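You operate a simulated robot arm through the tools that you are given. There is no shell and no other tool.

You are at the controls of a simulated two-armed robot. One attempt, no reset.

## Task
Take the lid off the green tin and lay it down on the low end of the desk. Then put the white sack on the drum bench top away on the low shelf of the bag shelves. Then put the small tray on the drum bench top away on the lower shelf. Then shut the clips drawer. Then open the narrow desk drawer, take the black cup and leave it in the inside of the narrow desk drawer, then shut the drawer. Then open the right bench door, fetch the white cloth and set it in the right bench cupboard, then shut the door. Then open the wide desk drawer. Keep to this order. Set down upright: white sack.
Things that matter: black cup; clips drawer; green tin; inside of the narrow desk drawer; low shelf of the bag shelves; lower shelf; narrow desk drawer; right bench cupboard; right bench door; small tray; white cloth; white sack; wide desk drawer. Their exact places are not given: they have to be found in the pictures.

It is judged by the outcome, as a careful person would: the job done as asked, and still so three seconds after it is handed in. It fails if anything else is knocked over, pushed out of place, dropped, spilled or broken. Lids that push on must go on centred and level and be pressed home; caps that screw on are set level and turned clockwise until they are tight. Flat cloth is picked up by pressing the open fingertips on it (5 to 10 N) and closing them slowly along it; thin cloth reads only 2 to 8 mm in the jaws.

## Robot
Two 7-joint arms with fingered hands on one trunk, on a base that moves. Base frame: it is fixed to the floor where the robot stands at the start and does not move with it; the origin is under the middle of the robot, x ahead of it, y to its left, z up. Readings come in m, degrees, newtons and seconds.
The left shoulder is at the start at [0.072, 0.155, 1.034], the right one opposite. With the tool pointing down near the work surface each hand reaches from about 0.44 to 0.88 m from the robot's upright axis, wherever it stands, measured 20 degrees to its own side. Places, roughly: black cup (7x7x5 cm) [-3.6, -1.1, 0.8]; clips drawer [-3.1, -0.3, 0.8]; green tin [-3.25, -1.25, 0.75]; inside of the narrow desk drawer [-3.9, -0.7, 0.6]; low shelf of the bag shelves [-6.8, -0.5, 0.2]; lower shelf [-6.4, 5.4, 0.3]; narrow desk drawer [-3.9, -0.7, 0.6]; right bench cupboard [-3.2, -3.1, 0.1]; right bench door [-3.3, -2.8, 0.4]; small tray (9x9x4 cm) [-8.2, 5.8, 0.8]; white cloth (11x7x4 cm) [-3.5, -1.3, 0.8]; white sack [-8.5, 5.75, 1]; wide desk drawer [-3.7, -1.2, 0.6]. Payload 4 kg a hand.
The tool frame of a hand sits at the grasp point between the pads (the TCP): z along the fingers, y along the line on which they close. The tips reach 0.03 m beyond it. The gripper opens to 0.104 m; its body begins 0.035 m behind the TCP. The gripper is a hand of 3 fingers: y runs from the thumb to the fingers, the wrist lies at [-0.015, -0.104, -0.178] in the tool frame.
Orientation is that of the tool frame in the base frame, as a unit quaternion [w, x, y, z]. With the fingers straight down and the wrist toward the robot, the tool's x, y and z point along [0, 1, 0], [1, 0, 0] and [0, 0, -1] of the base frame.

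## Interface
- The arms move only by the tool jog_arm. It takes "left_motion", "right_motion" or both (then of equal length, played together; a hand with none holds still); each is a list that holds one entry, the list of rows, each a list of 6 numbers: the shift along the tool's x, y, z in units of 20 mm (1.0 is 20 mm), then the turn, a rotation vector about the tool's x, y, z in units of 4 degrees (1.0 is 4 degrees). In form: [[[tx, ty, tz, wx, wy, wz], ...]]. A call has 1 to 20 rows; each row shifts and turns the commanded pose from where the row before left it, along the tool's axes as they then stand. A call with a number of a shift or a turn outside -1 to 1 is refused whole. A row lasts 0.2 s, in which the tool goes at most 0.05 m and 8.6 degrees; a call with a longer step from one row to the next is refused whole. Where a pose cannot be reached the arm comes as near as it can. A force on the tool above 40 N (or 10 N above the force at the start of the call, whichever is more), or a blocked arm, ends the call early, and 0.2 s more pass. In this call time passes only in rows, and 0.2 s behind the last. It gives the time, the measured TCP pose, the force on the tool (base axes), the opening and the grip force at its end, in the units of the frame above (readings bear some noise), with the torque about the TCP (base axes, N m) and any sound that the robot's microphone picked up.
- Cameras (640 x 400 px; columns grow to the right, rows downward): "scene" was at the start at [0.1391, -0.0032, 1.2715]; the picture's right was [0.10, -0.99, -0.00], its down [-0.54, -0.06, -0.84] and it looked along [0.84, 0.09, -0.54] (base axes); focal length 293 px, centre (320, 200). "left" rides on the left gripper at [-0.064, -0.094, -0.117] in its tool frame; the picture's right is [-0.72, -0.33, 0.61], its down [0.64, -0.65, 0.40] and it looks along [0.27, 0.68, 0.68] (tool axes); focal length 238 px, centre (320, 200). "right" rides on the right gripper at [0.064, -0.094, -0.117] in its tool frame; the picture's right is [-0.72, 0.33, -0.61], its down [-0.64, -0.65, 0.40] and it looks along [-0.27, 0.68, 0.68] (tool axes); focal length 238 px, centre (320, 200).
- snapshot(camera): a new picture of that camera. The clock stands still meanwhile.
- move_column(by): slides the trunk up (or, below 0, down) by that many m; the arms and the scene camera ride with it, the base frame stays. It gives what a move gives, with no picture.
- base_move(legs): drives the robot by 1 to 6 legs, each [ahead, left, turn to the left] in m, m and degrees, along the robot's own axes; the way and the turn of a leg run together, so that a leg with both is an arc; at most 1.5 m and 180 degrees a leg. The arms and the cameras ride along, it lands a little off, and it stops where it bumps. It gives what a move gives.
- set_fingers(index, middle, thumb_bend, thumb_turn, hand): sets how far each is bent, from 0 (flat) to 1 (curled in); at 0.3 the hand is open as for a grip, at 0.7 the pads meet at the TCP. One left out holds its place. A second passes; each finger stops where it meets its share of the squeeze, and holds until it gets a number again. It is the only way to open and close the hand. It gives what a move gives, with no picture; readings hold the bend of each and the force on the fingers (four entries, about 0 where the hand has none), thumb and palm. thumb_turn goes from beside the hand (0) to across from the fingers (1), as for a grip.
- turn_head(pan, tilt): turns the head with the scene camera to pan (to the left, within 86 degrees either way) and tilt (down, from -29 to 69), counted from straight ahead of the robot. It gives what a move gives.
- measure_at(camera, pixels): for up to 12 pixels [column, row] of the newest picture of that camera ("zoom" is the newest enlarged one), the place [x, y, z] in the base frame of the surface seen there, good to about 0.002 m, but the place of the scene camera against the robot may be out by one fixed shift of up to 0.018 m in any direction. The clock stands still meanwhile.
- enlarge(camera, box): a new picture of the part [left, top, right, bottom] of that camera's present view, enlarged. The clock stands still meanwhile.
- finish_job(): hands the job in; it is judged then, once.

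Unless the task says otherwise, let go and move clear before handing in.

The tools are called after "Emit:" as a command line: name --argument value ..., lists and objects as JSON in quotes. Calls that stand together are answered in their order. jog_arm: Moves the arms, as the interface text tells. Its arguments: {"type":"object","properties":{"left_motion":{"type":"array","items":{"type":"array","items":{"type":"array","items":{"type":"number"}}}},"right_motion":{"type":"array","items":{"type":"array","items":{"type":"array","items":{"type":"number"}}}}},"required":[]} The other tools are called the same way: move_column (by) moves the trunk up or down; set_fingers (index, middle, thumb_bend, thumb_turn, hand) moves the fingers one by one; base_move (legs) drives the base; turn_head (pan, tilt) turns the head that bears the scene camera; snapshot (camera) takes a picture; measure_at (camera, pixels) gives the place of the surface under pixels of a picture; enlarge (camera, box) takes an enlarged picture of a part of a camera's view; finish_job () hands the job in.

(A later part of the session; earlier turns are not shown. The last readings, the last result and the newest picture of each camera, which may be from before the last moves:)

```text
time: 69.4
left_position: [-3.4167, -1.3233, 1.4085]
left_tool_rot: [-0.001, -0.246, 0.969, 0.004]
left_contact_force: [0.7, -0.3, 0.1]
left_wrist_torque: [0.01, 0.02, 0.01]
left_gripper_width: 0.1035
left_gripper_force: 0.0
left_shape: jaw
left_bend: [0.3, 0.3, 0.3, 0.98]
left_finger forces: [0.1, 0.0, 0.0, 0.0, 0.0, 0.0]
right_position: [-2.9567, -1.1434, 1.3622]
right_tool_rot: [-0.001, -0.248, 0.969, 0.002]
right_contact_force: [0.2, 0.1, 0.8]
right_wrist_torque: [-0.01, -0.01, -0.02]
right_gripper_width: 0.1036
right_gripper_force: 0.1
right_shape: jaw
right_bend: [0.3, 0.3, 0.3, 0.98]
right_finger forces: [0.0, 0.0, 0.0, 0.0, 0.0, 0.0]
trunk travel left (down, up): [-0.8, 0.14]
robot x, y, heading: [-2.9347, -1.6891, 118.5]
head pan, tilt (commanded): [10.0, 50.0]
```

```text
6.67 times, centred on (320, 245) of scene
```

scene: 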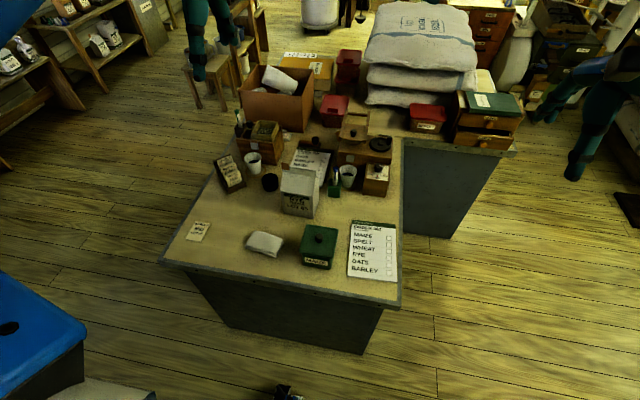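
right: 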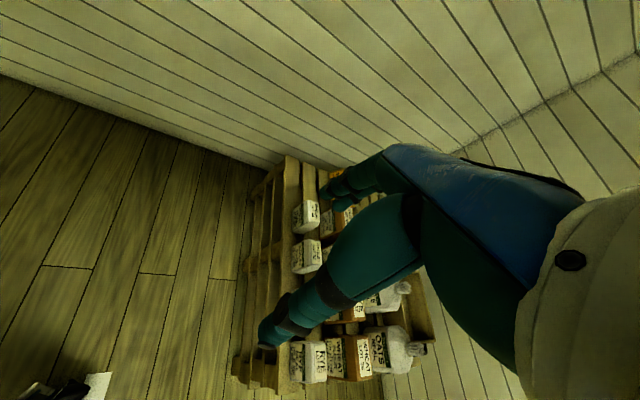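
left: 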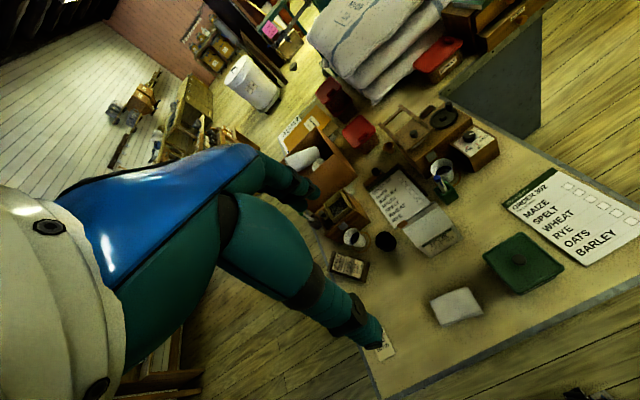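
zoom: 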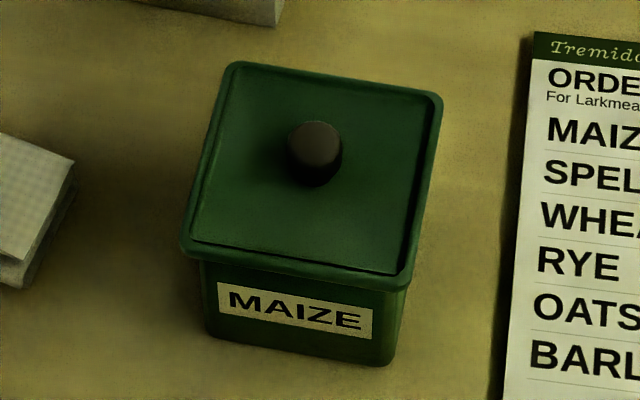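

Left camera gives lid corners centred at about (-3.295,-1.218,0.854), knob top ~0.877. I'll lower the trunk 0.35 and then move the left hand over the knob.

Emit:
move_column --by -0.35

Emit:
jog_arm --left_motion '[[[-0.98, 0.21, 0, 0, 0, 0], [-0.98, 0.21, 0, 0, 0, 0], [-0.98, 0.21, 0, 0, 0, 0], [-0.98, 0.21, 0, 0, 0, 0], [-0.98, 0.21, 0, 0, 0, 0], [-0.98, 0.21, 0, 0, 0, 0], [-0.98, 0.21, 0, 0, 0, 0], [-0.98, 0.21, 0, 0, 0, 0]]]'

Emit:
snapshot --camera "left"

```text
time: 72.9
left_position: [-3.4149, -1.323, 1.0587]
left_tool_rot: [0.0, -0.248, 0.969, 0.005]
left_contact_force: [-0.1, -0.1, 0.8]
left_wrist_torque: [-0.02, 0.01, 0.0]
left_gripper_width: 0.1038
left_gripper_force: 0.1
left_shape: jaw
left_bend: [0.3, 0.3, 0.3, 0.98]
left_finger forces: [0.1, 0.0, 0.0, 0.0, 0.0, 0.1]
right_position: [-2.9556, -1.1454, 1.012]
right_tool_rot: [0.0, -0.247, 0.969, 0.003]
right_contact_force: [0.8, 0.3, -0.3]
right_wrist_torque: [0.04, -0.01, 0.01]
right_gripper_width: 0.1036
right_gripper_force: 0.1
right_shape: jaw
right_bend: [0.3, 0.3, 0.3, 0.98]
right_finger forces: [0.0, 0.1, 0.0, 0.0, 0.0, 0.1]
trunk travel left (down, up): [-0.45, 0.49]
robot x, y, heading: [-2.9373, -1.6869, 118.5]
head pan, tilt (commanded): [10.0, 50.0]
```

```text
time: 74.7
left_position: [-3.2914, -1.217, 1.0595]
left_tool_rot: [-0.002, -0.248, 0.969, 0.003]
left_contact_force: [-1.3, 0.4, -0.7]
left_wrist_torque: [0.02, -0.03, 0.02]
left_gripper_width: 0.1039
left_gripper_force: 0.1
left_shape: jaw
left_bend: [0.3, 0.3, 0.3, 0.98]
left_finger forces: [0.0, 0.1, 0.1, 0.0, 0.0, 0.0]
right_position: [-2.9545, -1.1432, 1.0125]
right_tool_rot: [-0.002, -0.248, 0.969, 0.003]
right_contact_force: [-0.6, -0.3, -0.2]
right_wrist_torque: [-0.03, 0.01, 0.02]
right_gripper_width: 0.1036
right_gripper_force: 0.1
right_shape: jaw
right_bend: [0.3, 0.3, 0.3, 0.98]
right_finger forces: [0.0, 0.0, 0.0, 0.0, 0.0, 0.0]
trunk travel left (down, up): [-0.45, 0.49]
robot x, y, heading: [-2.9372, -1.6878, 118.6]
head pan, tilt (commanded): [10.0, 50.0]
```

```text
taken
```

left: 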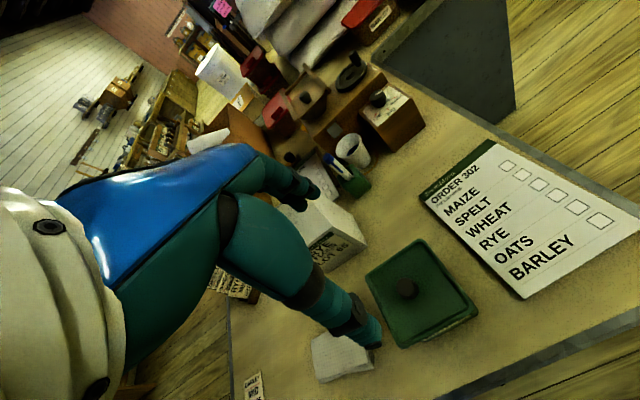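

The knob appears at (406,288), just where the TCP axis projects. I'll measure it with the left camera to fine-align.

Emit:
enlarge --camera "left" --box '[350, 220, 500, 370]'

Emit:
measure_at --camera "left" --pixels '[[400, 283], [412, 283], [400, 294], [412, 295], [406, 284], [367, 280], [420, 240], [475, 310], [403, 347]]'

```text
2.67 times, centred on (425, 295) of left
```

zoom: 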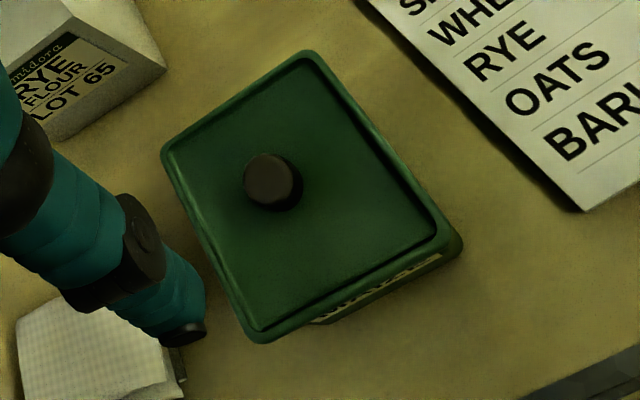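

```text
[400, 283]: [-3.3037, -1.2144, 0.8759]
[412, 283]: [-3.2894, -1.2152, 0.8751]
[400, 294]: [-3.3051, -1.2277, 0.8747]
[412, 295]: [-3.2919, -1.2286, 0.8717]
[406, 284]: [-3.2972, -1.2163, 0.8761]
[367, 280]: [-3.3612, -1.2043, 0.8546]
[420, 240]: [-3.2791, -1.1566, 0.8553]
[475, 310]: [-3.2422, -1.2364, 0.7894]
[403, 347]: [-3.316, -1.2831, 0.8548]
```

Knob centre is at about (-3.298,-1.220), 2.5 cm wide, top at 0.876. I'll shift 7 mm left and descend to z 0.90.

Emit:
jog_arm --left_motion '[[[0.36, 0.02, 0.5, 0, 0, 0], [0, 0, 1, 0, 0, 0], [0, 0, 1, 0, 0, 0], [0, 0, 1, 0, 0, 0], [0, 0, 1, 0, 0, 0], [0, 0, 1, 0, 0, 0], [0, 0, 1, 0, 0, 0], [0, 0, 1, 0, 0, 0], [0, 0, 0.5, 0, 0, 0]]]'

Emit:
snapshot --camera "left"

Emit:
enlarge --camera "scene" --box '[250, 170, 390, 290]'

```text
time: 76.7
left_position: [-3.3003, -1.2214, 0.8991]
left_tool_rot: [0.0, -0.247, 0.969, 0.003]
left_contact_force: [0.1, -0.1, -0.5]
left_wrist_torque: [0.0, 0.0, 0.01]
left_gripper_width: 0.1037
left_gripper_force: 0.1
left_shape: jaw
left_bend: [0.3, 0.3, 0.3, 0.98]
left_finger forces: [0.0, 0.0, 0.0, 0.1, 0.0, 0.0]
right_position: [-2.9555, -1.1443, 1.0115]
right_tool_rot: [-0.002, -0.248, 0.969, 0.003]
right_contact_force: [-1.3, 0.5, -0.2]
right_wrist_torque: [-0.01, -0.03, -0.03]
right_gripper_width: 0.1036
right_gripper_force: 0.1
right_shape: jaw
right_bend: [0.3, 0.3, 0.3, 0.98]
right_finger forces: [0.1, 0.0, 0.0, 0.0, 0.0, 0.0]
trunk travel left (down, up): [-0.45, 0.49]
robot x, y, heading: [-2.9344, -1.6856, 118.5]
head pan, tilt (commanded): [10.0, 50.0]
```

```text
taken
```

left: 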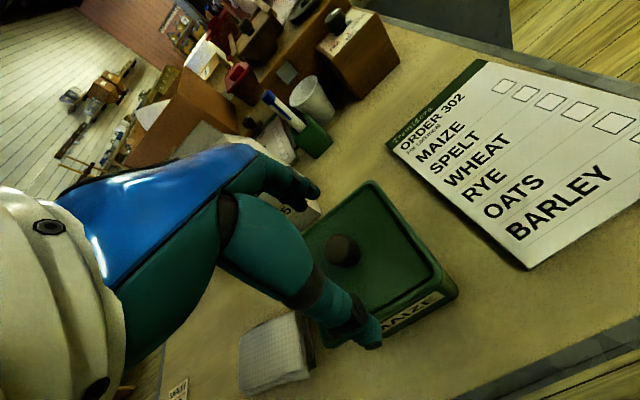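

```text
3.33 times, centred on (320, 230) of scene
```

zoom: 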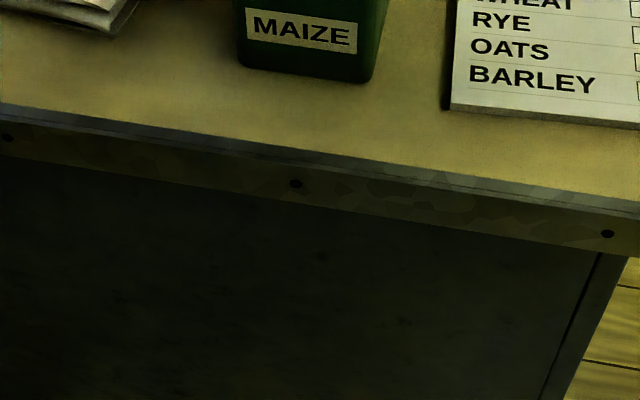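

The open thumb tip (370,335) overhangs the lid rim, so I'll half close the hand before descending further, and re-aim the head for a side view.

Emit:
set_fingers --hand "left" --index 0.5 --middle 0.5 --thumb_bend 0.5

Emit:
turn_head --pan 8 --tilt 30

Emit:
snapshot --camera "scene"

Emit:
snapshot --camera "left"

```text
time: 77.7
left_position: [-3.3012, -1.2225, 0.8993]
left_tool_rot: [-0.001, -0.247, 0.969, 0.004]
left_contact_force: [0.1, 0.2, 0.0]
left_wrist_torque: [0.02, -0.01, 0.02]
left_gripper_width: 0.0529
left_gripper_force: 0.1
left_shape: fingers
left_bend: [0.5, 0.5, 0.5, 0.98]
left_finger forces: [0.0, 0.1, 0.1, 0.0, 0.0, 0.0]
right_position: [-2.9557, -1.1444, 1.0134]
right_tool_rot: [-0.001, -0.247, 0.969, 0.003]
right_contact_force: [0.6, -0.5, -0.5]
right_wrist_torque: [0.0, -0.05, 0.0]
right_gripper_width: 0.1037
right_gripper_force: 0.1
right_shape: jaw
right_bend: [0.3, 0.3, 0.3, 0.98]
right_finger forces: [0.1, 0.0, 0.0, 0.0, 0.0, 0.1]
trunk travel left (down, up): [-0.45, 0.49]
robot x, y, heading: [-2.9334, -1.6876, 118.7]
head pan, tilt (commanded): [10.0, 50.0]
```

```text
time: 78.5
left_position: [-3.3007, -1.2204, 0.9]
left_tool_rot: [-0.001, -0.247, 0.969, 0.003]
left_contact_force: [-0.2, 0.3, 1.1]
left_wrist_torque: [-0.01, -0.02, 0.01]
left_gripper_width: 0.0526
left_gripper_force: 0.0
left_shape: fingers
left_bend: [0.5, 0.5, 0.5, 0.98]
left_finger forces: [0.0, 0.0, 0.0, 0.0, 0.1, 0.1]
right_position: [-2.9568, -1.1432, 1.0125]
right_tool_rot: [-0.002, -0.247, 0.969, 0.004]
right_contact_force: [1.1, -0.8, -0.1]
right_wrist_torque: [0.0, 0.0, 0.0]
right_gripper_width: 0.1035
right_gripper_force: 0.1
right_shape: jaw
right_bend: [0.3, 0.3, 0.3, 0.98]
right_finger forces: [0.0, 0.0, 0.0, 0.0, 0.1, 0.0]
trunk travel left (down, up): [-0.45, 0.49]
robot x, y, heading: [-2.9331, -1.6893, 118.9]
head pan, tilt (commanded): [8.0, 30.0]
```

```text
taken
```

scene: 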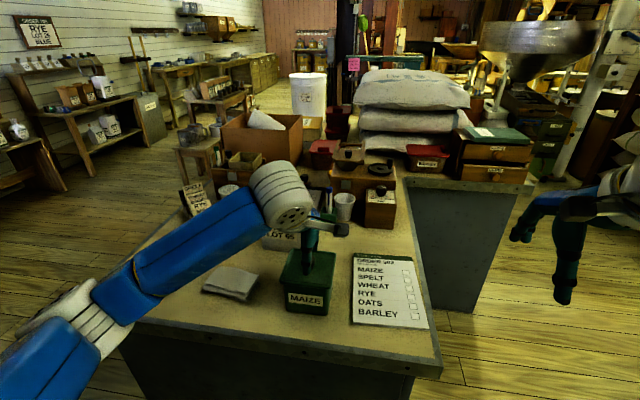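

```text
taken
```

left: 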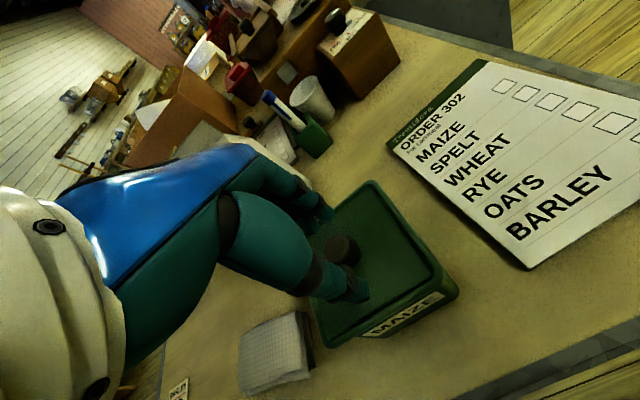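

The fingers now straddle the knob at (343,250). I'll lower another 12 mm gently and check force.

Emit:
jog_arm --left_motion '[[[0, 0, 0.3, 0, 0, 0], [0, 0, 0.3, 0, 0, 0]]]'

Emit:
enlarge --camera "scene" --box '[250, 190, 370, 320]'

Emit:
enlarge --camera "left" --box '[270, 170, 420, 350]'

```text
time: 79.1
left_position: [-3.3006, -1.2211, 0.8881]
left_tool_rot: [-0.001, -0.247, 0.969, 0.004]
left_contact_force: [0.5, 0.3, -0.5]
left_wrist_torque: [0.03, -0.04, 0.01]
left_gripper_width: 0.0527
left_gripper_force: 0.1
left_shape: fingers
left_bend: [0.5, 0.5, 0.5, 0.98]
left_finger forces: [0.0, 0.1, 0.0, 0.0, 0.0, 0.0]
right_position: [-2.9562, -1.1444, 1.0126]
right_tool_rot: [0.0, -0.247, 0.969, 0.003]
right_contact_force: [0.4, 0.0, -0.3]
right_wrist_torque: [0.01, 0.01, 0.01]
right_gripper_width: 0.1037
right_gripper_force: 0.1
right_shape: jaw
right_bend: [0.3, 0.3, 0.3, 0.98]
right_finger forces: [0.0, 0.1, 0.1, 0.0, 0.0, 0.0]
trunk travel left (down, up): [-0.45, 0.49]
robot x, y, heading: [-2.9371, -1.6852, 118.6]
head pan, tilt (commanded): [8.0, 30.0]
```

```text
3.08 times, centred on (310, 255) of scene
```

zoom: 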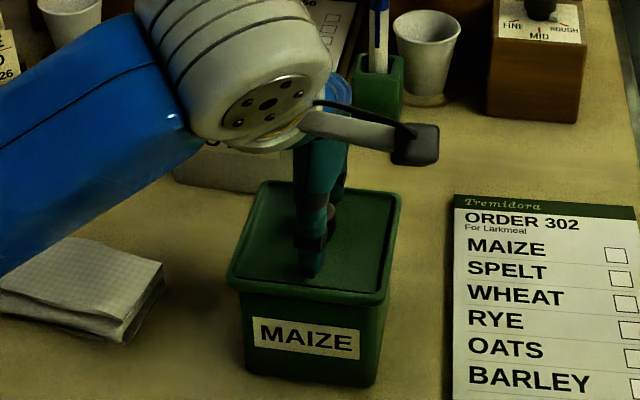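

```text
2.22 times, centred on (345, 260) of left
```

zoom: 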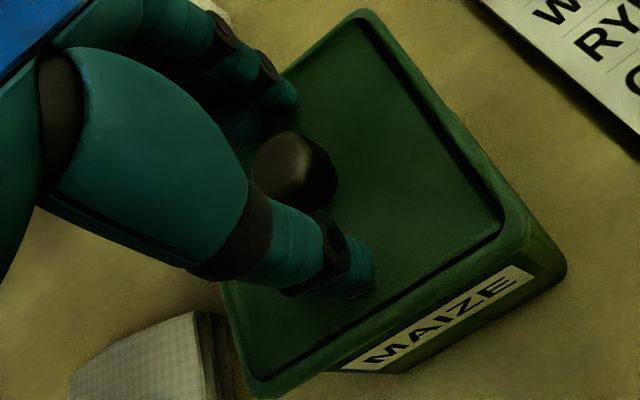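

Tips are at the lid, around the knob, with no contact force. I'll close on the knob.

Emit:
set_fingers --hand "left" --index 0.72 --middle 0.72 --thumb_bend 0.72

Emit:
enlarge --camera "left" --box '[270, 170, 420, 350]'

```text
time: 80.1
left_position: [-3.3013, -1.2207, 0.8873]
left_tool_rot: [-0.001, -0.246, 0.969, 0.003]
left_contact_force: [-1.4, 1.9, 0.5]
left_wrist_torque: [0.0, -0.01, -0.05]
left_gripper_width: 0.0168
left_gripper_force: 11.1
left_shape: fingers
left_bend: [0.71, 0.67, 0.64, 0.97]
left_finger forces: [7.9, 3.8, 0.0, 0.0, 9.8, 0.0]
right_position: [-2.9556, -1.1438, 1.0114]
right_tool_rot: [-0.001, -0.246, 0.969, 0.003]
right_contact_force: [-0.3, -0.9, -0.6]
right_wrist_torque: [0.04, -0.04, -0.01]
right_gripper_width: 0.1037
right_gripper_force: 0.0
right_shape: jaw
right_bend: [0.3, 0.3, 0.3, 0.98]
right_finger forces: [0.0, 0.1, 0.0, 0.1, 0.0, 0.0]
trunk travel left (down, up): [-0.45, 0.49]
robot x, y, heading: [-2.9343, -1.6864, 118.6]
head pan, tilt (commanded): [8.0, 30.0]
heard: snap
```

```text
2.22 times, centred on (345, 260) of left
```

zoom: 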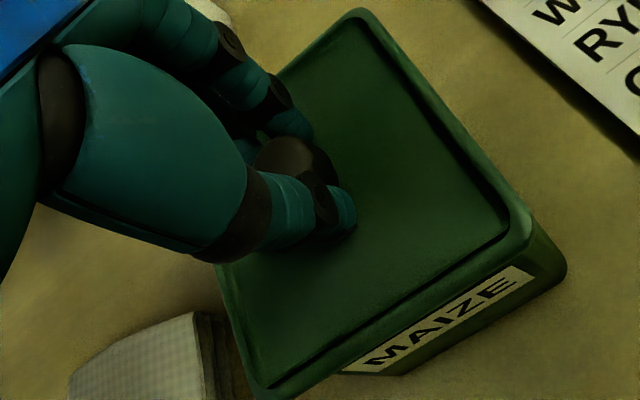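

The knob is gripped (about 11 N) and a snap was heard—possibly the lid loosening. I'll lift slowly 2 cm and check.

Emit:
jog_arm --left_motion '[[[0, 0, -0.25, 0, 0, 0], [0, 0, -0.25, 0, 0, 0], [0, 0, -0.25, 0, 0, 0], [0, 0, -0.25, 0, 0, 0]]]'

Emit:
snapshot --camera "left"

Emit:
enlarge --camera "scene" --box '[250, 190, 370, 320]'

```text
time: 81.1
left_position: [-3.3018, -1.2224, 0.9079]
left_tool_rot: [-0.002, -0.247, 0.969, 0.003]
left_contact_force: [0.0, -0.7, 0.1]
left_wrist_torque: [0.03, 0.02, -0.04]
left_gripper_width: 0.0165
left_gripper_force: 10.2
left_shape: fingers
left_bend: [0.71, 0.71, 0.64, 0.96]
left_finger forces: [7.5, 3.5, 0.0, 0.1, 10.1, 0.0]
right_position: [-2.9554, -1.144, 1.0113]
right_tool_rot: [-0.001, -0.246, 0.969, 0.003]
right_contact_force: [-0.3, 0.7, -0.1]
right_wrist_torque: [0.03, 0.0, 0.0]
right_gripper_width: 0.1039
right_gripper_force: 0.2
right_shape: jaw
right_bend: [0.3, 0.3, 0.3, 0.98]
right_finger forces: [0.0, 0.1, 0.1, 0.0, 0.0, 0.0]
trunk travel left (down, up): [-0.45, 0.49]
robot x, y, heading: [-2.9363, -1.6915, 118.9]
head pan, tilt (commanded): [8.0, 30.0]
```

```text
taken
```

left: 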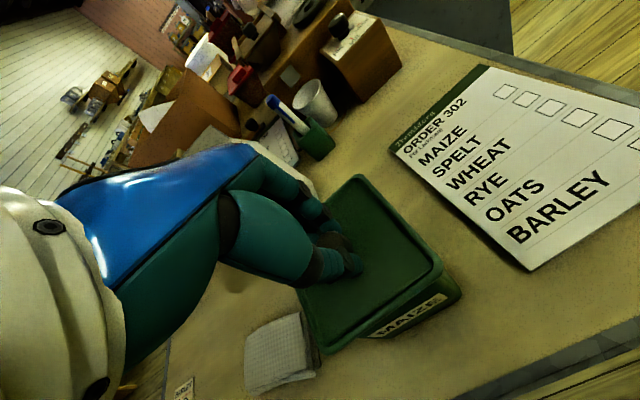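

```text
3.08 times, centred on (310, 255) of scene
```

zoom: 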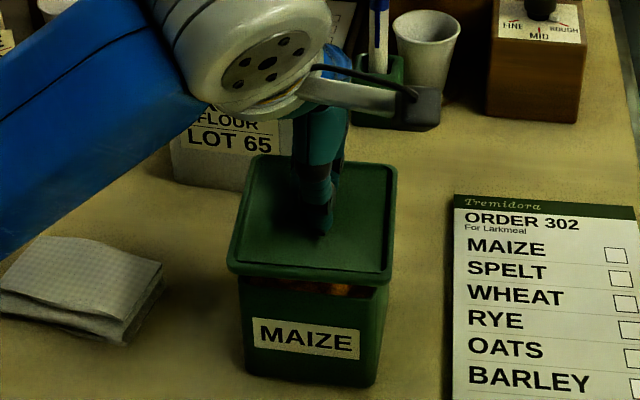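

The lid is free (contents visible under it) and the tin stayed put. I'll lift to z≈1.0 and carry the lid left to (-3.61,-1.30).

Emit:
jog_arm --left_motion '[[[0, 0, -0.9, 0, 0, 0], [0, 0, -0.9, 0, 0, 0], [0, 0, -0.9, 0, 0, 0], [0, 0, -0.9, 0, 0, 0], [0, 0, -0.9, 0, 0, 0], [1, 0.26, 0, 0, 0, 0], [1, 0.26, 0, 0, 0, 0], [1, 0.26, 0, 0, 0, 0], [1, 0.26, 0, 0, 0, 0], [1, 0.26, 0, 0, 0, 0], [1, 0.26, 0, 0, 0, 0], [1, 0.26, 0, 0, 0, 0], [1, 0.26, 0, 0, 0, 0], [1, 0.26, 0, 0, 0, 0], [1, 0.26, 0, 0, 0, 0], [1, 0.26, 0, 0, 0, 0], [1, 0.26, 0, 0, 0, 0], [1, 0.26, 0, 0, 0, 0], [1, 0.26, 0, 0, 0, 0], [1, 0.26, 0, 0, 0, 0]]]'

Emit:
snapshot --camera "left"

Emit:
snapshot --camera "scene"

```text
time: 85.3
left_position: [-3.6036, -1.2994, 0.9983]
left_tool_rot: [0.0, -0.248, 0.969, 0.003]
left_contact_force: [1.2, 0.5, 0.1]
left_wrist_torque: [0.02, 0.03, 0.04]
left_gripper_width: 0.0169
left_gripper_force: 10.6
left_shape: fingers
left_bend: [0.71, 0.71, 0.64, 0.96]
left_finger forces: [7.2, 3.6, 0.1, 0.0, 10.1, 0.1]
right_position: [-2.9568, -1.1461, 1.012]
right_tool_rot: [0.001, -0.247, 0.969, 0.004]
right_contact_force: [0.1, 0.2, -0.5]
right_wrist_torque: [0.02, 0.01, -0.05]
right_gripper_width: 0.1034
right_gripper_force: 0.1
right_shape: jaw
right_bend: [0.3, 0.3, 0.3, 0.98]
right_finger forces: [0.0, 0.1, 0.0, 0.0, 0.0, 0.0]
trunk travel left (down, up): [-0.45, 0.49]
robot x, y, heading: [-2.937, -1.6848, 118.7]
head pan, tilt (commanded): [8.0, 30.0]
```

```text
taken
```

left: 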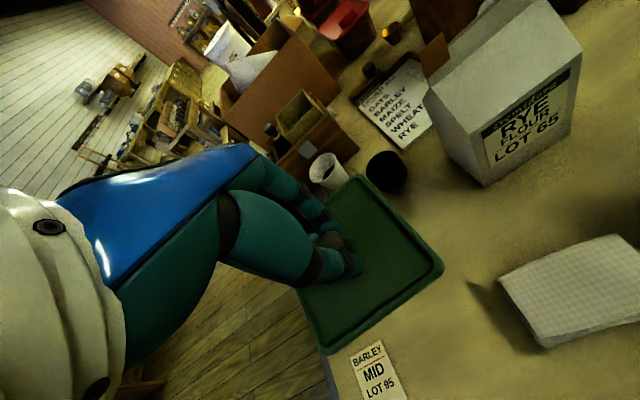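

```text
taken
```

scene: 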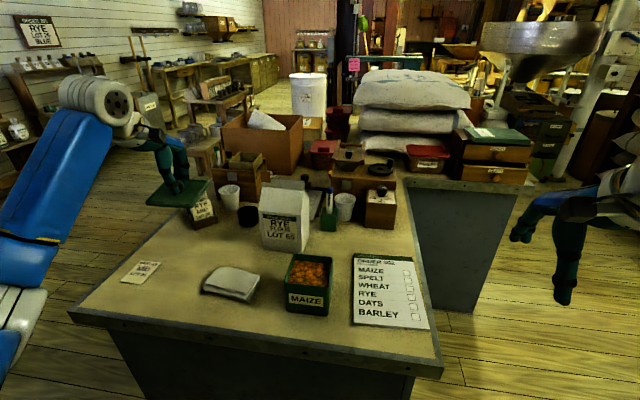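

Tin open; lid in hand over the free area. I'll check the cloth, card and cup positions with the left camera before lowering.

Emit:
measure_at --camera "left" --pixels '[[350, 358], [382, 342], [498, 285], [545, 345], [384, 182], [325, 185], [310, 165], [437, 270], [330, 350]]'

```text
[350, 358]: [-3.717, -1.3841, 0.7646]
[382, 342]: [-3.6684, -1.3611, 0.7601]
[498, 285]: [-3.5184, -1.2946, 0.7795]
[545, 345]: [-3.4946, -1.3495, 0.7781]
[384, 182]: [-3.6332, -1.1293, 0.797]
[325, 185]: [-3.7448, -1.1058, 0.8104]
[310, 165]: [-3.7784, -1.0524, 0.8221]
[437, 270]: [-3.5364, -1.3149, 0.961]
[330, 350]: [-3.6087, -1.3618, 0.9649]
```

Gaps are OK; I'll nudge 2 cm away from the cloth and lower toward the desk, stopping just above expected contact.

Emit:
jog_arm --left_motion '[[[0.64, 0.9, 0, 0, 0, 0], [0, 0, 1, 0, 0, 0], [0, 0, 1, 0, 0, 0], [0, 0, 1, 0, 0, 0], [0, 0, 1, 0, 0, 0], [0, 0, 1, 0, 0, 0], [0, 0, 1, 0, 0, 0], [0, 0, 1, 0, 0, 0], [0, 0, 1, 0, 0, 0], [0, 0, 0.4, 0, 0, 0]]]'

Emit:
enlarge --camera "scene" --box '[100, 150, 300, 300]'

```text
time: 87.5
left_position: [-3.6213, -1.2856, 0.8298]
left_tool_rot: [-0.002, -0.247, 0.969, 0.002]
left_contact_force: [0.6, 0.3, 0.5]
left_wrist_torque: [-0.01, 0.0, 0.01]
left_gripper_width: 0.0166
left_gripper_force: 11.3
left_shape: fingers
left_bend: [0.71, 0.71, 0.64, 0.96]
left_finger forces: [7.1, 3.7, 0.1, 0.1, 10.1, 0.0]
right_position: [-2.9571, -1.145, 1.011]
right_tool_rot: [0.0, -0.247, 0.969, 0.003]
right_contact_force: [-0.1, -0.8, -0.1]
right_wrist_torque: [-0.03, 0.02, -0.03]
right_gripper_width: 0.1038
right_gripper_force: 0.3
right_shape: jaw
right_bend: [0.3, 0.3, 0.3, 0.98]
right_finger forces: [0.0, 0.1, 0.1, 0.1, 0.1, 0.0]
trunk travel left (down, up): [-0.45, 0.49]
robot x, y, heading: [-2.9338, -1.6872, 118.5]
head pan, tilt (commanded): [8.0, 30.0]
```

```text
2.67 times, centred on (200, 225) of scene
```

zoom: 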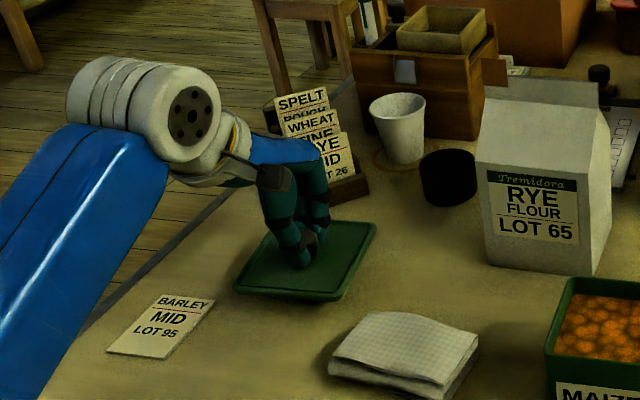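

The lid hovers 1–2 cm above the desk. I'll lower in small steps until contact shows.

Emit:
jog_arm --left_motion '[[[0, 0, 0.25, 0, 0, 0], [0, 0, 0.2, 0, 0, 0]]]'

Emit:
enlarge --camera "scene" --box '[140, 190, 280, 290]'

```text
time: 88.1
left_position: [-3.6228, -1.2867, 0.8216]
left_tool_rot: [-0.001, -0.247, 0.969, 0.003]
left_contact_force: [0.0, 0.0, 0.0]
left_wrist_torque: [0.01, -0.02, 0.0]
left_gripper_width: 0.0167
left_gripper_force: 10.4
left_shape: fingers
left_bend: [0.71, 0.71, 0.64, 0.96]
left_finger forces: [7.1, 3.7, 0.0, 0.0, 10.0, 0.0]
right_position: [-2.9561, -1.1438, 1.0124]
right_tool_rot: [-0.001, -0.246, 0.969, 0.004]
right_contact_force: [-0.1, -0.4, 0.2]
right_wrist_torque: [0.01, 0.02, 0.06]
right_gripper_width: 0.1037
right_gripper_force: 0.0
right_shape: jaw
right_bend: [0.3, 0.3, 0.3, 0.98]
right_finger forces: [0.1, 0.0, 0.1, 0.0, 0.1, 0.1]
trunk travel left (down, up): [-0.45, 0.49]
robot x, y, heading: [-2.9316, -1.6857, 118.5]
head pan, tilt (commanded): [8.0, 30.0]
```

```text
4.00 times, centred on (210, 240) of scene
```

zoom: 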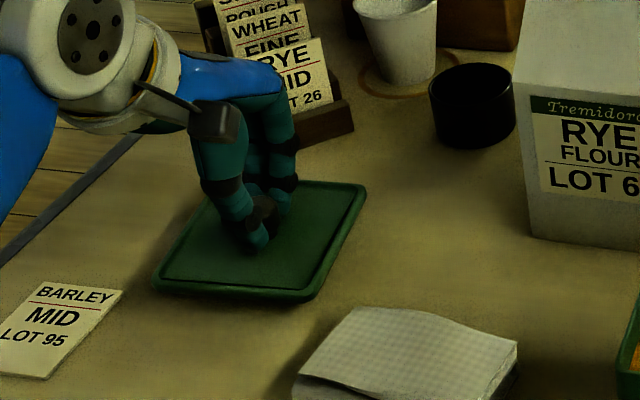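

Emit:
jog_arm --left_motion '[[[0, 0, 0.15, 0, 0, 0], [0, 0, 0.15, 0, 0, 0]]]'

```text
time: 88.7
left_position: [-3.6214, -1.2872, 0.814]
left_tool_rot: [-0.001, -0.248, 0.969, 0.003]
left_contact_force: [0.8, -0.4, 0.1]
left_wrist_torque: [0.0, 0.01, 0.02]
left_gripper_width: 0.0164
left_gripper_force: 10.3
left_shape: fingers
left_bend: [0.71, 0.71, 0.64, 0.96]
left_finger forces: [7.1, 3.8, 0.0, 0.1, 10.0, 0.0]
right_position: [-2.9572, -1.1438, 1.0118]
right_tool_rot: [-0.001, -0.247, 0.969, 0.003]
right_contact_force: [-0.3, 0.3, 0.0]
right_wrist_torque: [0.01, 0.0, -0.01]
right_gripper_width: 0.1037
right_gripper_force: 0.1
right_shape: jaw
right_bend: [0.3, 0.3, 0.3, 0.98]
right_finger forces: [0.0, 0.0, 0.0, 0.1, 0.1, 0.0]
trunk travel left (down, up): [-0.45, 0.49]
robot x, y, heading: [-2.9375, -1.6853, 118.9]
head pan, tilt (commanded): [8.0, 30.0]
```

No contact force yet at 0.814; I'll continue with finer steps.

Emit:
jog_arm --left_motion '[[[0, 0, 0.1, 0, 0, 0], [0, 0, 0.1, 0, 0, 0]]]'

Emit:
enlarge --camera "scene" --box '[140, 190, 280, 290]'

Emit:
measure_at --camera "zoom" --pixels '[[160, 285], [280, 290], [340, 200], [280, 310], [200, 270]]'

```text
time: 89.3
left_position: [-3.6219, -1.2868, 0.8117]
left_tool_rot: [-0.001, -0.248, 0.969, 0.004]
left_contact_force: [-0.7, -0.5, 1.3]
left_wrist_torque: [0.01, -0.06, 0.01]
left_gripper_width: 0.0165
left_gripper_force: 9.9
left_shape: fingers
left_bend: [0.71, 0.71, 0.64, 0.96]
left_finger forces: [7.3, 3.6, 0.1, 0.1, 9.7, 0.0]
right_position: [-2.9561, -1.1451, 1.012]
right_tool_rot: [-0.001, -0.246, 0.969, 0.004]
right_contact_force: [0.3, -0.7, 0.7]
right_wrist_torque: [-0.01, -0.01, -0.02]
right_gripper_width: 0.1038
right_gripper_force: 0.1
right_shape: jaw
right_bend: [0.3, 0.3, 0.3, 0.98]
right_finger forces: [0.0, 0.0, 0.0, 0.0, 0.1, 0.0]
trunk travel left (down, up): [-0.45, 0.49]
robot x, y, heading: [-2.9348, -1.6854, 118.5]
head pan, tilt (commanded): [8.0, 30.0]
```

```text
4.00 times, centred on (210, 240) of scene
```

zoom: 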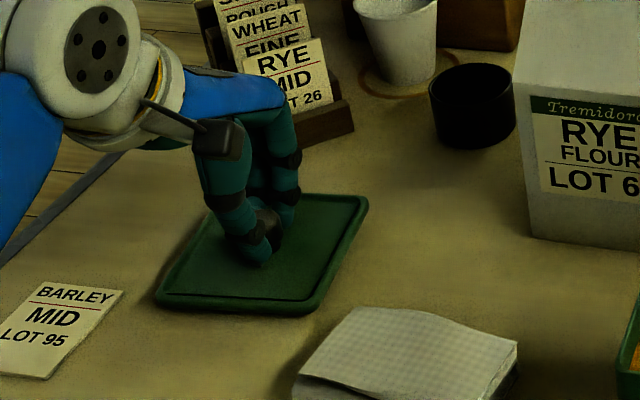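

```text
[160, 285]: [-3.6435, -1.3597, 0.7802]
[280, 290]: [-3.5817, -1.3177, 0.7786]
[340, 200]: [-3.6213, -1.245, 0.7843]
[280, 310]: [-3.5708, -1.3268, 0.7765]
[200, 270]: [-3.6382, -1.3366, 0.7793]
```

Slight contact (1.3 N) and the lid top reads ~0.78, so it is nearly down. One more tiny step.

Emit:
jog_arm --left_motion '[[[0, 0, 0.1, 0, 0, 0]]]'

```text
time: 89.7
left_position: [-3.6226, -1.2868, 0.8089]
left_tool_rot: [-0.001, -0.248, 0.969, 0.004]
left_contact_force: [-0.6, 1.0, 2.7]
left_wrist_torque: [-0.01, -0.07, 0.01]
left_gripper_width: 0.0163
left_gripper_force: 10.5
left_shape: fingers
left_bend: [0.71, 0.71, 0.64, 0.96]
left_finger forces: [8.0, 3.9, 0.0, 0.0, 9.7, 0.0]
right_position: [-2.9565, -1.1454, 1.0132]
right_tool_rot: [-0.001, -0.247, 0.969, 0.003]
right_contact_force: [0.4, 1.1, 0.5]
right_wrist_torque: [0.01, -0.03, 0.03]
right_gripper_width: 0.1036
right_gripper_force: 0.1
right_shape: jaw
right_bend: [0.3, 0.3, 0.3, 0.98]
right_finger forces: [0.0, 0.0, 0.0, 0.0, 0.1, 0.1]
trunk travel left (down, up): [-0.45, 0.49]
robot x, y, heading: [-2.9346, -1.6907, 118.6]
head pan, tilt (commanded): [8.0, 30.0]
```

Contact force is 2.7 N upward, so the lid is on the desk. I'll open the fingers moderately and lift away.

Emit:
set_fingers --hand "left" --index 0.5 --middle 0.5 --thumb_bend 0.5

Emit:
jog_arm --left_motion '[[[0, 0, -0.3, 0, 0, 0], [0, 0, -0.5, 0, 0, 0], [0, 0, -1, 0, 0, 0], [0, 0, -1, 0, 0, 0], [0, 0, -1, 0, 0, 0], [0, 0, -1, 0, 0, 0], [0, 0, -1, 0, 0, 0], [0, 0, -1, 0, 0, 0], [0, 0, -1, 0, 0, 0], [0, 0, -1, 0, 0, 0], [0, 0, -1, 0, 0, 0], [0, 0, -1, 0, 0, 0]]]'

Emit:
snapshot --camera "scene"

Emit:
snapshot --camera "left"

```text
time: 90.7
left_position: [-3.6223, -1.2874, 0.8083]
left_tool_rot: [-0.001, -0.247, 0.969, 0.003]
left_contact_force: [-0.1, 0.6, 0.1]
left_wrist_torque: [0.01, 0.01, 0.0]
left_gripper_width: 0.0514
left_gripper_force: 0.1
left_shape: fingers
left_bend: [0.5, 0.5, 0.5, 0.97]
left_finger forces: [0.1, 0.0, 0.0, 0.1, 0.0, 0.0]
right_position: [-2.9571, -1.1442, 1.0126]
right_tool_rot: [-0.001, -0.247, 0.969, 0.003]
right_contact_force: [0.6, 0.0, 0.3]
right_wrist_torque: [0.0, 0.01, -0.02]
right_gripper_width: 0.1034
right_gripper_force: 0.0
right_shape: jaw
right_bend: [0.3, 0.3, 0.3, 0.98]
right_finger forces: [0.0, 0.1, 0.0, 0.0, 0.0, 0.0]
trunk travel left (down, up): [-0.45, 0.49]
robot x, y, heading: [-2.9351, -1.6849, 118.5]
head pan, tilt (commanded): [8.0, 30.0]
```

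```text
time: 93.3
left_position: [-3.6207, -1.2879, 1.0262]
left_tool_rot: [-0.001, -0.249, 0.969, 0.004]
left_contact_force: [0.1, -0.3, -0.2]
left_wrist_torque: [0.02, -0.01, 0.04]
left_gripper_width: 0.0517
left_gripper_force: 0.0
left_shape: fingers
left_bend: [0.5, 0.5, 0.5, 0.97]
left_finger forces: [0.0, 0.1, 0.0, 0.1, 0.0, 0.0]
right_position: [-2.9565, -1.1437, 1.0124]
right_tool_rot: [-0.002, -0.248, 0.969, 0.004]
right_contact_force: [-0.4, 0.3, 0.2]
right_wrist_torque: [-0.03, 0.03, 0.03]
right_gripper_width: 0.1038
right_gripper_force: 0.1
right_shape: jaw
right_bend: [0.3, 0.3, 0.3, 0.98]
right_finger forces: [0.0, 0.0, 0.0, 0.0, 0.0, 0.0]
trunk travel left (down, up): [-0.45, 0.49]
robot x, y, heading: [-2.9331, -1.6886, 118.7]
head pan, tilt (commanded): [8.0, 30.0]
```

```text
taken
```

scene: 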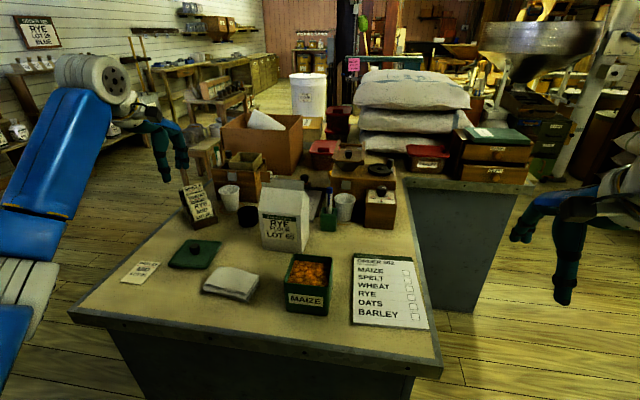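

```text
taken
```

left: 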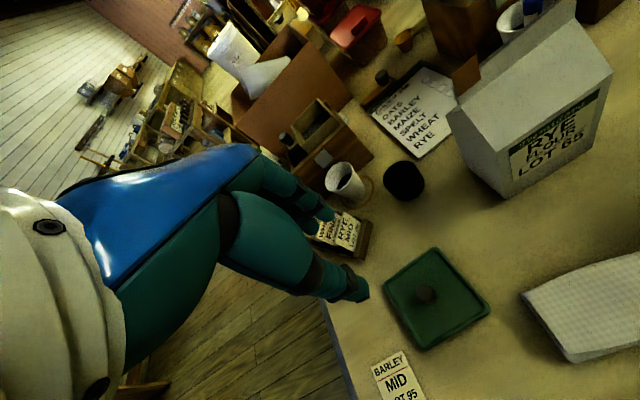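

The lid lies flat on the desk at (205,252). Now I'll raise the trunk, bring the left arm back to neutral and head along the room toward the drum bench.

Emit:
move_column --by 0.3

Emit:
jog_arm --left_motion '[[[-0.9, -0.8, 0, 0, 0, 0], [-0.9, -0.8, 0, 0, 0, 0], [-0.9, -0.8, 0, 0, 0, 0], [-0.9, -0.8, 0, 0, 0, 0], [-0.9, -0.8, 0, 0, 0, 0], [-0.9, -0.8, 0, 0, 0, 0], [-0.9, -0.8, 0, 0, 0, 0], [-0.9, -0.8, 0, 0, 0, 0], [-0.5, -0.5, 0, 0, 0, 0]]]'

Emit:
base_move --legs '[[0, 1.2, -2.0], [0, 1.1, 0], [1.4, 0, 0]]'

Emit:
turn_head --pan 0 --tilt 25

Emit:
snapshot --camera "scene"

```text
time: 96.3
left_position: [-3.6209, -1.2874, 1.3267]
left_tool_rot: [0.0, -0.247, 0.969, 0.003]
left_contact_force: [-0.1, 0.2, 0.2]
left_wrist_torque: [-0.02, 0.0, -0.03]
left_gripper_width: 0.0515
left_gripper_force: 0.0
left_shape: fingers
left_bend: [0.5, 0.5, 0.5, 0.97]
left_finger forces: [0.0, 0.0, 0.0, 0.0, 0.0, 0.0]
right_position: [-2.956, -1.1436, 1.3124]
right_tool_rot: [0.0, -0.247, 0.969, 0.003]
right_contact_force: [0.0, -0.2, -0.1]
right_wrist_torque: [0.01, -0.02, 0.02]
right_gripper_width: 0.1037
right_gripper_force: 0.1
right_shape: jaw
right_bend: [0.3, 0.3, 0.3, 0.98]
right_finger forces: [0.0, 0.0, 0.0, 0.0, 0.0, 0.0]
trunk travel left (down, up): [-0.75, 0.19]
robot x, y, heading: [-2.9348, -1.6874, 118.6]
head pan, tilt (commanded): [8.0, 30.0]
```

```text
time: 98.3
left_position: [-3.4195, -1.3341, 1.3253]
left_tool_rot: [-0.001, -0.248, 0.969, 0.004]
left_contact_force: [0.0, -0.6, 0.0]
left_wrist_torque: [-0.01, 0.02, -0.02]
left_gripper_width: 0.0512
left_gripper_force: 0.0
left_shape: fingers
left_bend: [0.5, 0.5, 0.5, 0.97]
left_finger forces: [0.1, 0.0, 0.1, 0.0, 0.0, 0.0]
right_position: [-2.9552, -1.1451, 1.3116]
right_tool_rot: [-0.001, -0.247, 0.969, 0.003]
right_contact_force: [-1.7, 0.3, 0.4]
right_wrist_torque: [0.0, 0.01, -0.02]
right_gripper_width: 0.1036
right_gripper_force: 0.0
right_shape: jaw
right_bend: [0.3, 0.3, 0.3, 0.98]
right_finger forces: [0.1, 0.0, 0.1, 0.1, 0.0, 0.0]
trunk travel left (down, up): [-0.75, 0.19]
robot x, y, heading: [-2.9376, -1.6888, 118.7]
head pan, tilt (commanded): [8.0, 30.0]
```

```text
time: 116.2
left_position: [-6.0948, -1.1169, 1.326]
left_tool_rot: [-0.002, -0.234, 0.972, 0.003]
left_contact_force: [0.1, -0.1, 0.5]
left_wrist_torque: [0.0, -0.01, -0.01]
left_gripper_width: 0.0516
left_gripper_force: 0.0
left_shape: fingers
left_bend: [0.5, 0.5, 0.5, 0.97]
left_finger forces: [0.1, 0.0, 0.0, 0.0, 0.1, 0.0]
right_position: [-5.626, -0.9405, 1.3131]
right_tool_rot: [-0.001, -0.234, 0.972, 0.003]
right_contact_force: [0.7, 0.4, 0.5]
right_wrist_torque: [0.02, 0.0, 0.02]
right_gripper_width: 0.104
right_gripper_force: 0.1
right_shape: jaw
right_bend: [0.3, 0.3, 0.3, 0.98]
right_finger forces: [0.0, 0.0, 0.1, 0.0, 0.0, 0.0]
trunk travel left (down, up): [-0.75, 0.19]
robot x, y, heading: [-5.6169, -1.4846, 117.1]
head pan, tilt (commanded): [8.0, 30.0]
```

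```text
time: 116.9
left_position: [-6.0948, -1.1187, 1.3268]
left_tool_rot: [-0.001, -0.233, 0.972, 0.004]
left_contact_force: [-0.8, -0.3, 0.9]
left_wrist_torque: [0.01, 0.01, 0.01]
left_gripper_width: 0.0517
left_gripper_force: 0.1
left_shape: fingers
left_bend: [0.5, 0.5, 0.5, 0.97]
left_finger forces: [0.0, 0.0, 0.0, 0.2, 0.0, 0.0]
right_position: [-5.6248, -0.9408, 1.3138]
right_tool_rot: [0.0, -0.234, 0.972, 0.004]
right_contact_force: [-0.5, -0.1, -0.2]
right_wrist_torque: [0.0, -0.05, 0.02]
right_gripper_width: 0.1038
right_gripper_force: 0.1
right_shape: jaw
right_bend: [0.3, 0.3, 0.3, 0.98]
right_finger forces: [0.0, 0.0, 0.1, 0.0, 0.0, 0.0]
trunk travel left (down, up): [-0.75, 0.19]
robot x, y, heading: [-5.6207, -1.4848, 117.0]
head pan, tilt (commanded): [0.0, 25.0]
```

```text
taken
```

scene: 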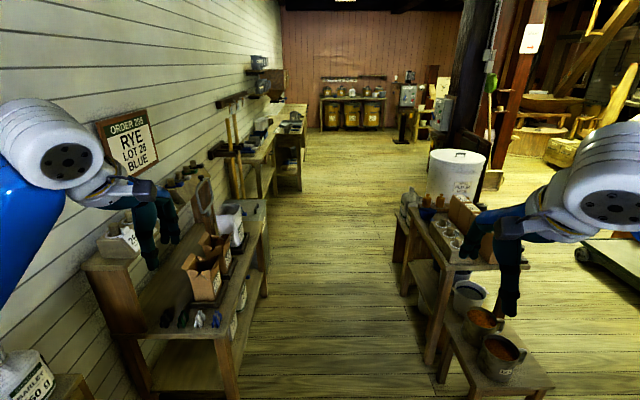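

The bag shelves are just ahead-left and the step stool ahead-right. I'll measure the corridor between them.

Emit:
measure_at --camera "scene" --pixels '[[237, 395], [266, 292], [428, 362], [395, 262], [440, 383], [190, 330], [205, 185], [150, 260], [210, 270], [240, 385], [300, 190], [305, 145]]'

Emit:
enlarge --camera "scene" --box '[80, 150, 320, 400]'

```text
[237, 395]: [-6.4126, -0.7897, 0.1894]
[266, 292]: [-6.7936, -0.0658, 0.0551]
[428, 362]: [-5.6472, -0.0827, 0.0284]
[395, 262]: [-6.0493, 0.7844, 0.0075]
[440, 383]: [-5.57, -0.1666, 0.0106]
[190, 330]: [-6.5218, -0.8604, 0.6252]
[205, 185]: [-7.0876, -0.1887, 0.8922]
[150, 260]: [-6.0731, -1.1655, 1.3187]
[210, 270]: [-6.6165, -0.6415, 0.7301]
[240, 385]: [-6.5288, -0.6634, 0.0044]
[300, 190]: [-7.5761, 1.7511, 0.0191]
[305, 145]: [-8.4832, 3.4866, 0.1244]
```

```text
1.60 times, centred on (200, 275) of scene
```

zoom: 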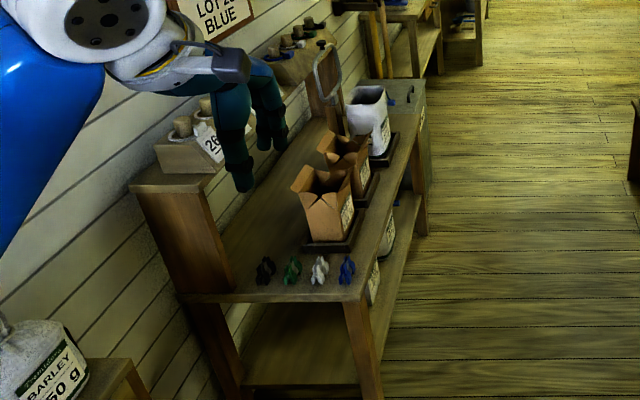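

Corridor runs between shelf fronts (room-lateral 2.11) and stool (1.1); I'm near its middle. I'll shift slightly right and drive toward the drum bench.

Emit:
base_move --legs '[[0.3, -0.12, -0.6], [1.5, 0, 0], [1.5, 0, 0], [1.5, 0, 0], [1.2, 0, 0]]'

Emit:
turn_head --pan 0 --tilt 25

Emit:
snapshot --camera "scene"

```text
time: 145.8
left_position: [-8.551, 4.3704, 1.3275]
left_tool_rot: [-0.002, -0.221, 0.975, 0.004]
left_contact_force: [0.4, -0.2, -0.7]
left_wrist_torque: [-0.01, 0.0, 0.01]
left_gripper_width: 0.0515
left_gripper_force: 0.0
left_shape: fingers
left_bend: [0.5, 0.5, 0.5, 0.97]
left_finger forces: [0.0, 0.0, 0.1, 0.0, 0.0, 0.0]
right_position: [-8.0757, 4.5354, 1.3129]
right_tool_rot: [-0.001, -0.222, 0.975, 0.004]
right_contact_force: [-0.1, -0.5, -0.8]
right_wrist_torque: [-0.01, 0.04, 0.01]
right_gripper_width: 0.1037
right_gripper_force: 0.0
right_shape: jaw
right_bend: [0.3, 0.3, 0.3, 0.98]
right_finger forces: [0.0, 0.0, 0.0, 0.0, 0.0, 0.0]
trunk travel left (down, up): [-0.75, 0.19]
robot x, y, heading: [-8.0823, 3.9958, 115.8]
head pan, tilt (commanded): [0.0, 25.0]
```

```text
time: 146.4
left_position: [-8.5489, 4.3692, 1.3289]
left_tool_rot: [-0.002, -0.222, 0.975, 0.005]
left_contact_force: [-0.3, 0.1, 0.2]
left_wrist_torque: [-0.01, 0.0, -0.01]
left_gripper_width: 0.0516
left_gripper_force: 0.1
left_shape: fingers
left_bend: [0.5, 0.5, 0.5, 0.97]
left_finger forces: [0.1, 0.0, 0.0, 0.0, 0.0, 0.0]
right_position: [-8.0766, 4.5345, 1.3142]
right_tool_rot: [0.0, -0.221, 0.975, 0.004]
right_contact_force: [-0.1, 0.9, 0.4]
right_wrist_torque: [0.01, 0.02, 0.0]
right_gripper_width: 0.1035
right_gripper_force: 0.1
right_shape: jaw
right_bend: [0.3, 0.3, 0.3, 0.98]
right_finger forces: [0.0, 0.0, 0.0, 0.1, 0.0, 0.1]
trunk travel left (down, up): [-0.75, 0.19]
robot x, y, heading: [-8.0834, 3.9946, 115.7]
head pan, tilt (commanded): [0.0, 25.0]
```

```text
taken
```

scene: 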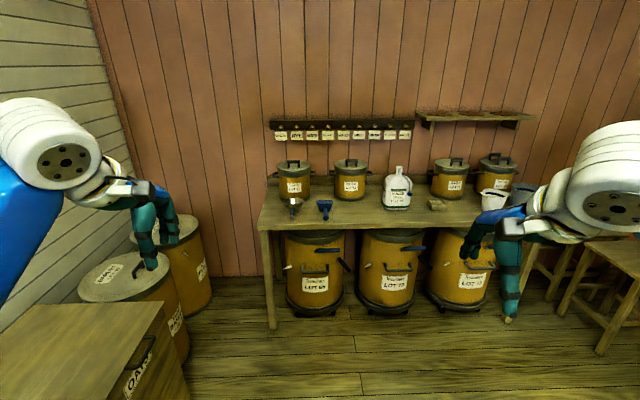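

The drum bench is ahead: white sack at (397,188), likely the small tray at (437,204). I'll enlarge and measure.

Emit:
enlarge --camera "scene" --box '[260, 140, 540, 240]'

Emit:
enlarge --camera "scene" --box '[360, 150, 470, 225]'

Emit:
measure_at --camera "zoom" --pixels '[[215, 100], [215, 170], [215, 230], [150, 300], [280, 300], [215, 335], [450, 285], [410, 320], [495, 325], [450, 310], [360, 330], [100, 330]]'

```text
2.29 times, centred on (400, 190) of scene
```

zoom: 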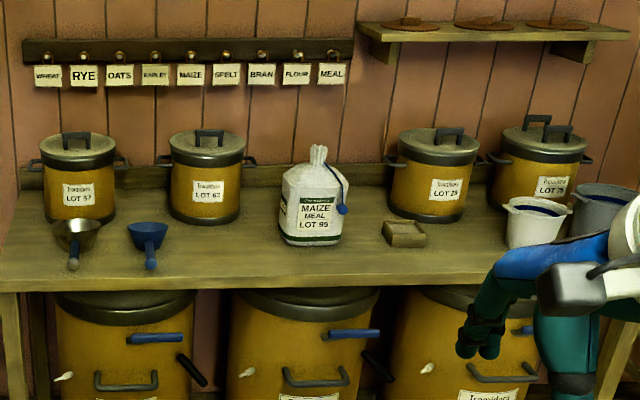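

```text
5.33 times, centred on (415, 188) of scene
```

zoom: 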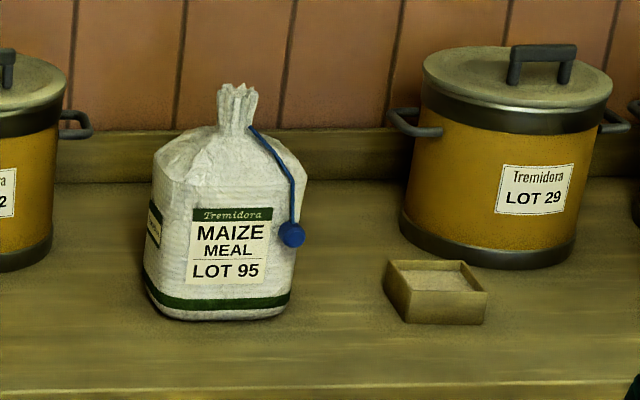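

```text
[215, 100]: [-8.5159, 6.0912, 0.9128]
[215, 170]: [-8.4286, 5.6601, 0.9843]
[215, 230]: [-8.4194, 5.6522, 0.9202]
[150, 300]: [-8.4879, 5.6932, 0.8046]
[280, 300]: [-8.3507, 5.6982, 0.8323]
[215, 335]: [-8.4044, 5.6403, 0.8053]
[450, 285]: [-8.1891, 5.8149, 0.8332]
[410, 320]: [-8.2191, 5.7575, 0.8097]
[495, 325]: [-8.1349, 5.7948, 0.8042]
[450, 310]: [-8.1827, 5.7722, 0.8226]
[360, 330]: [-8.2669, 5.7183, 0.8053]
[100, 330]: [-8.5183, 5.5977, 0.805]
```

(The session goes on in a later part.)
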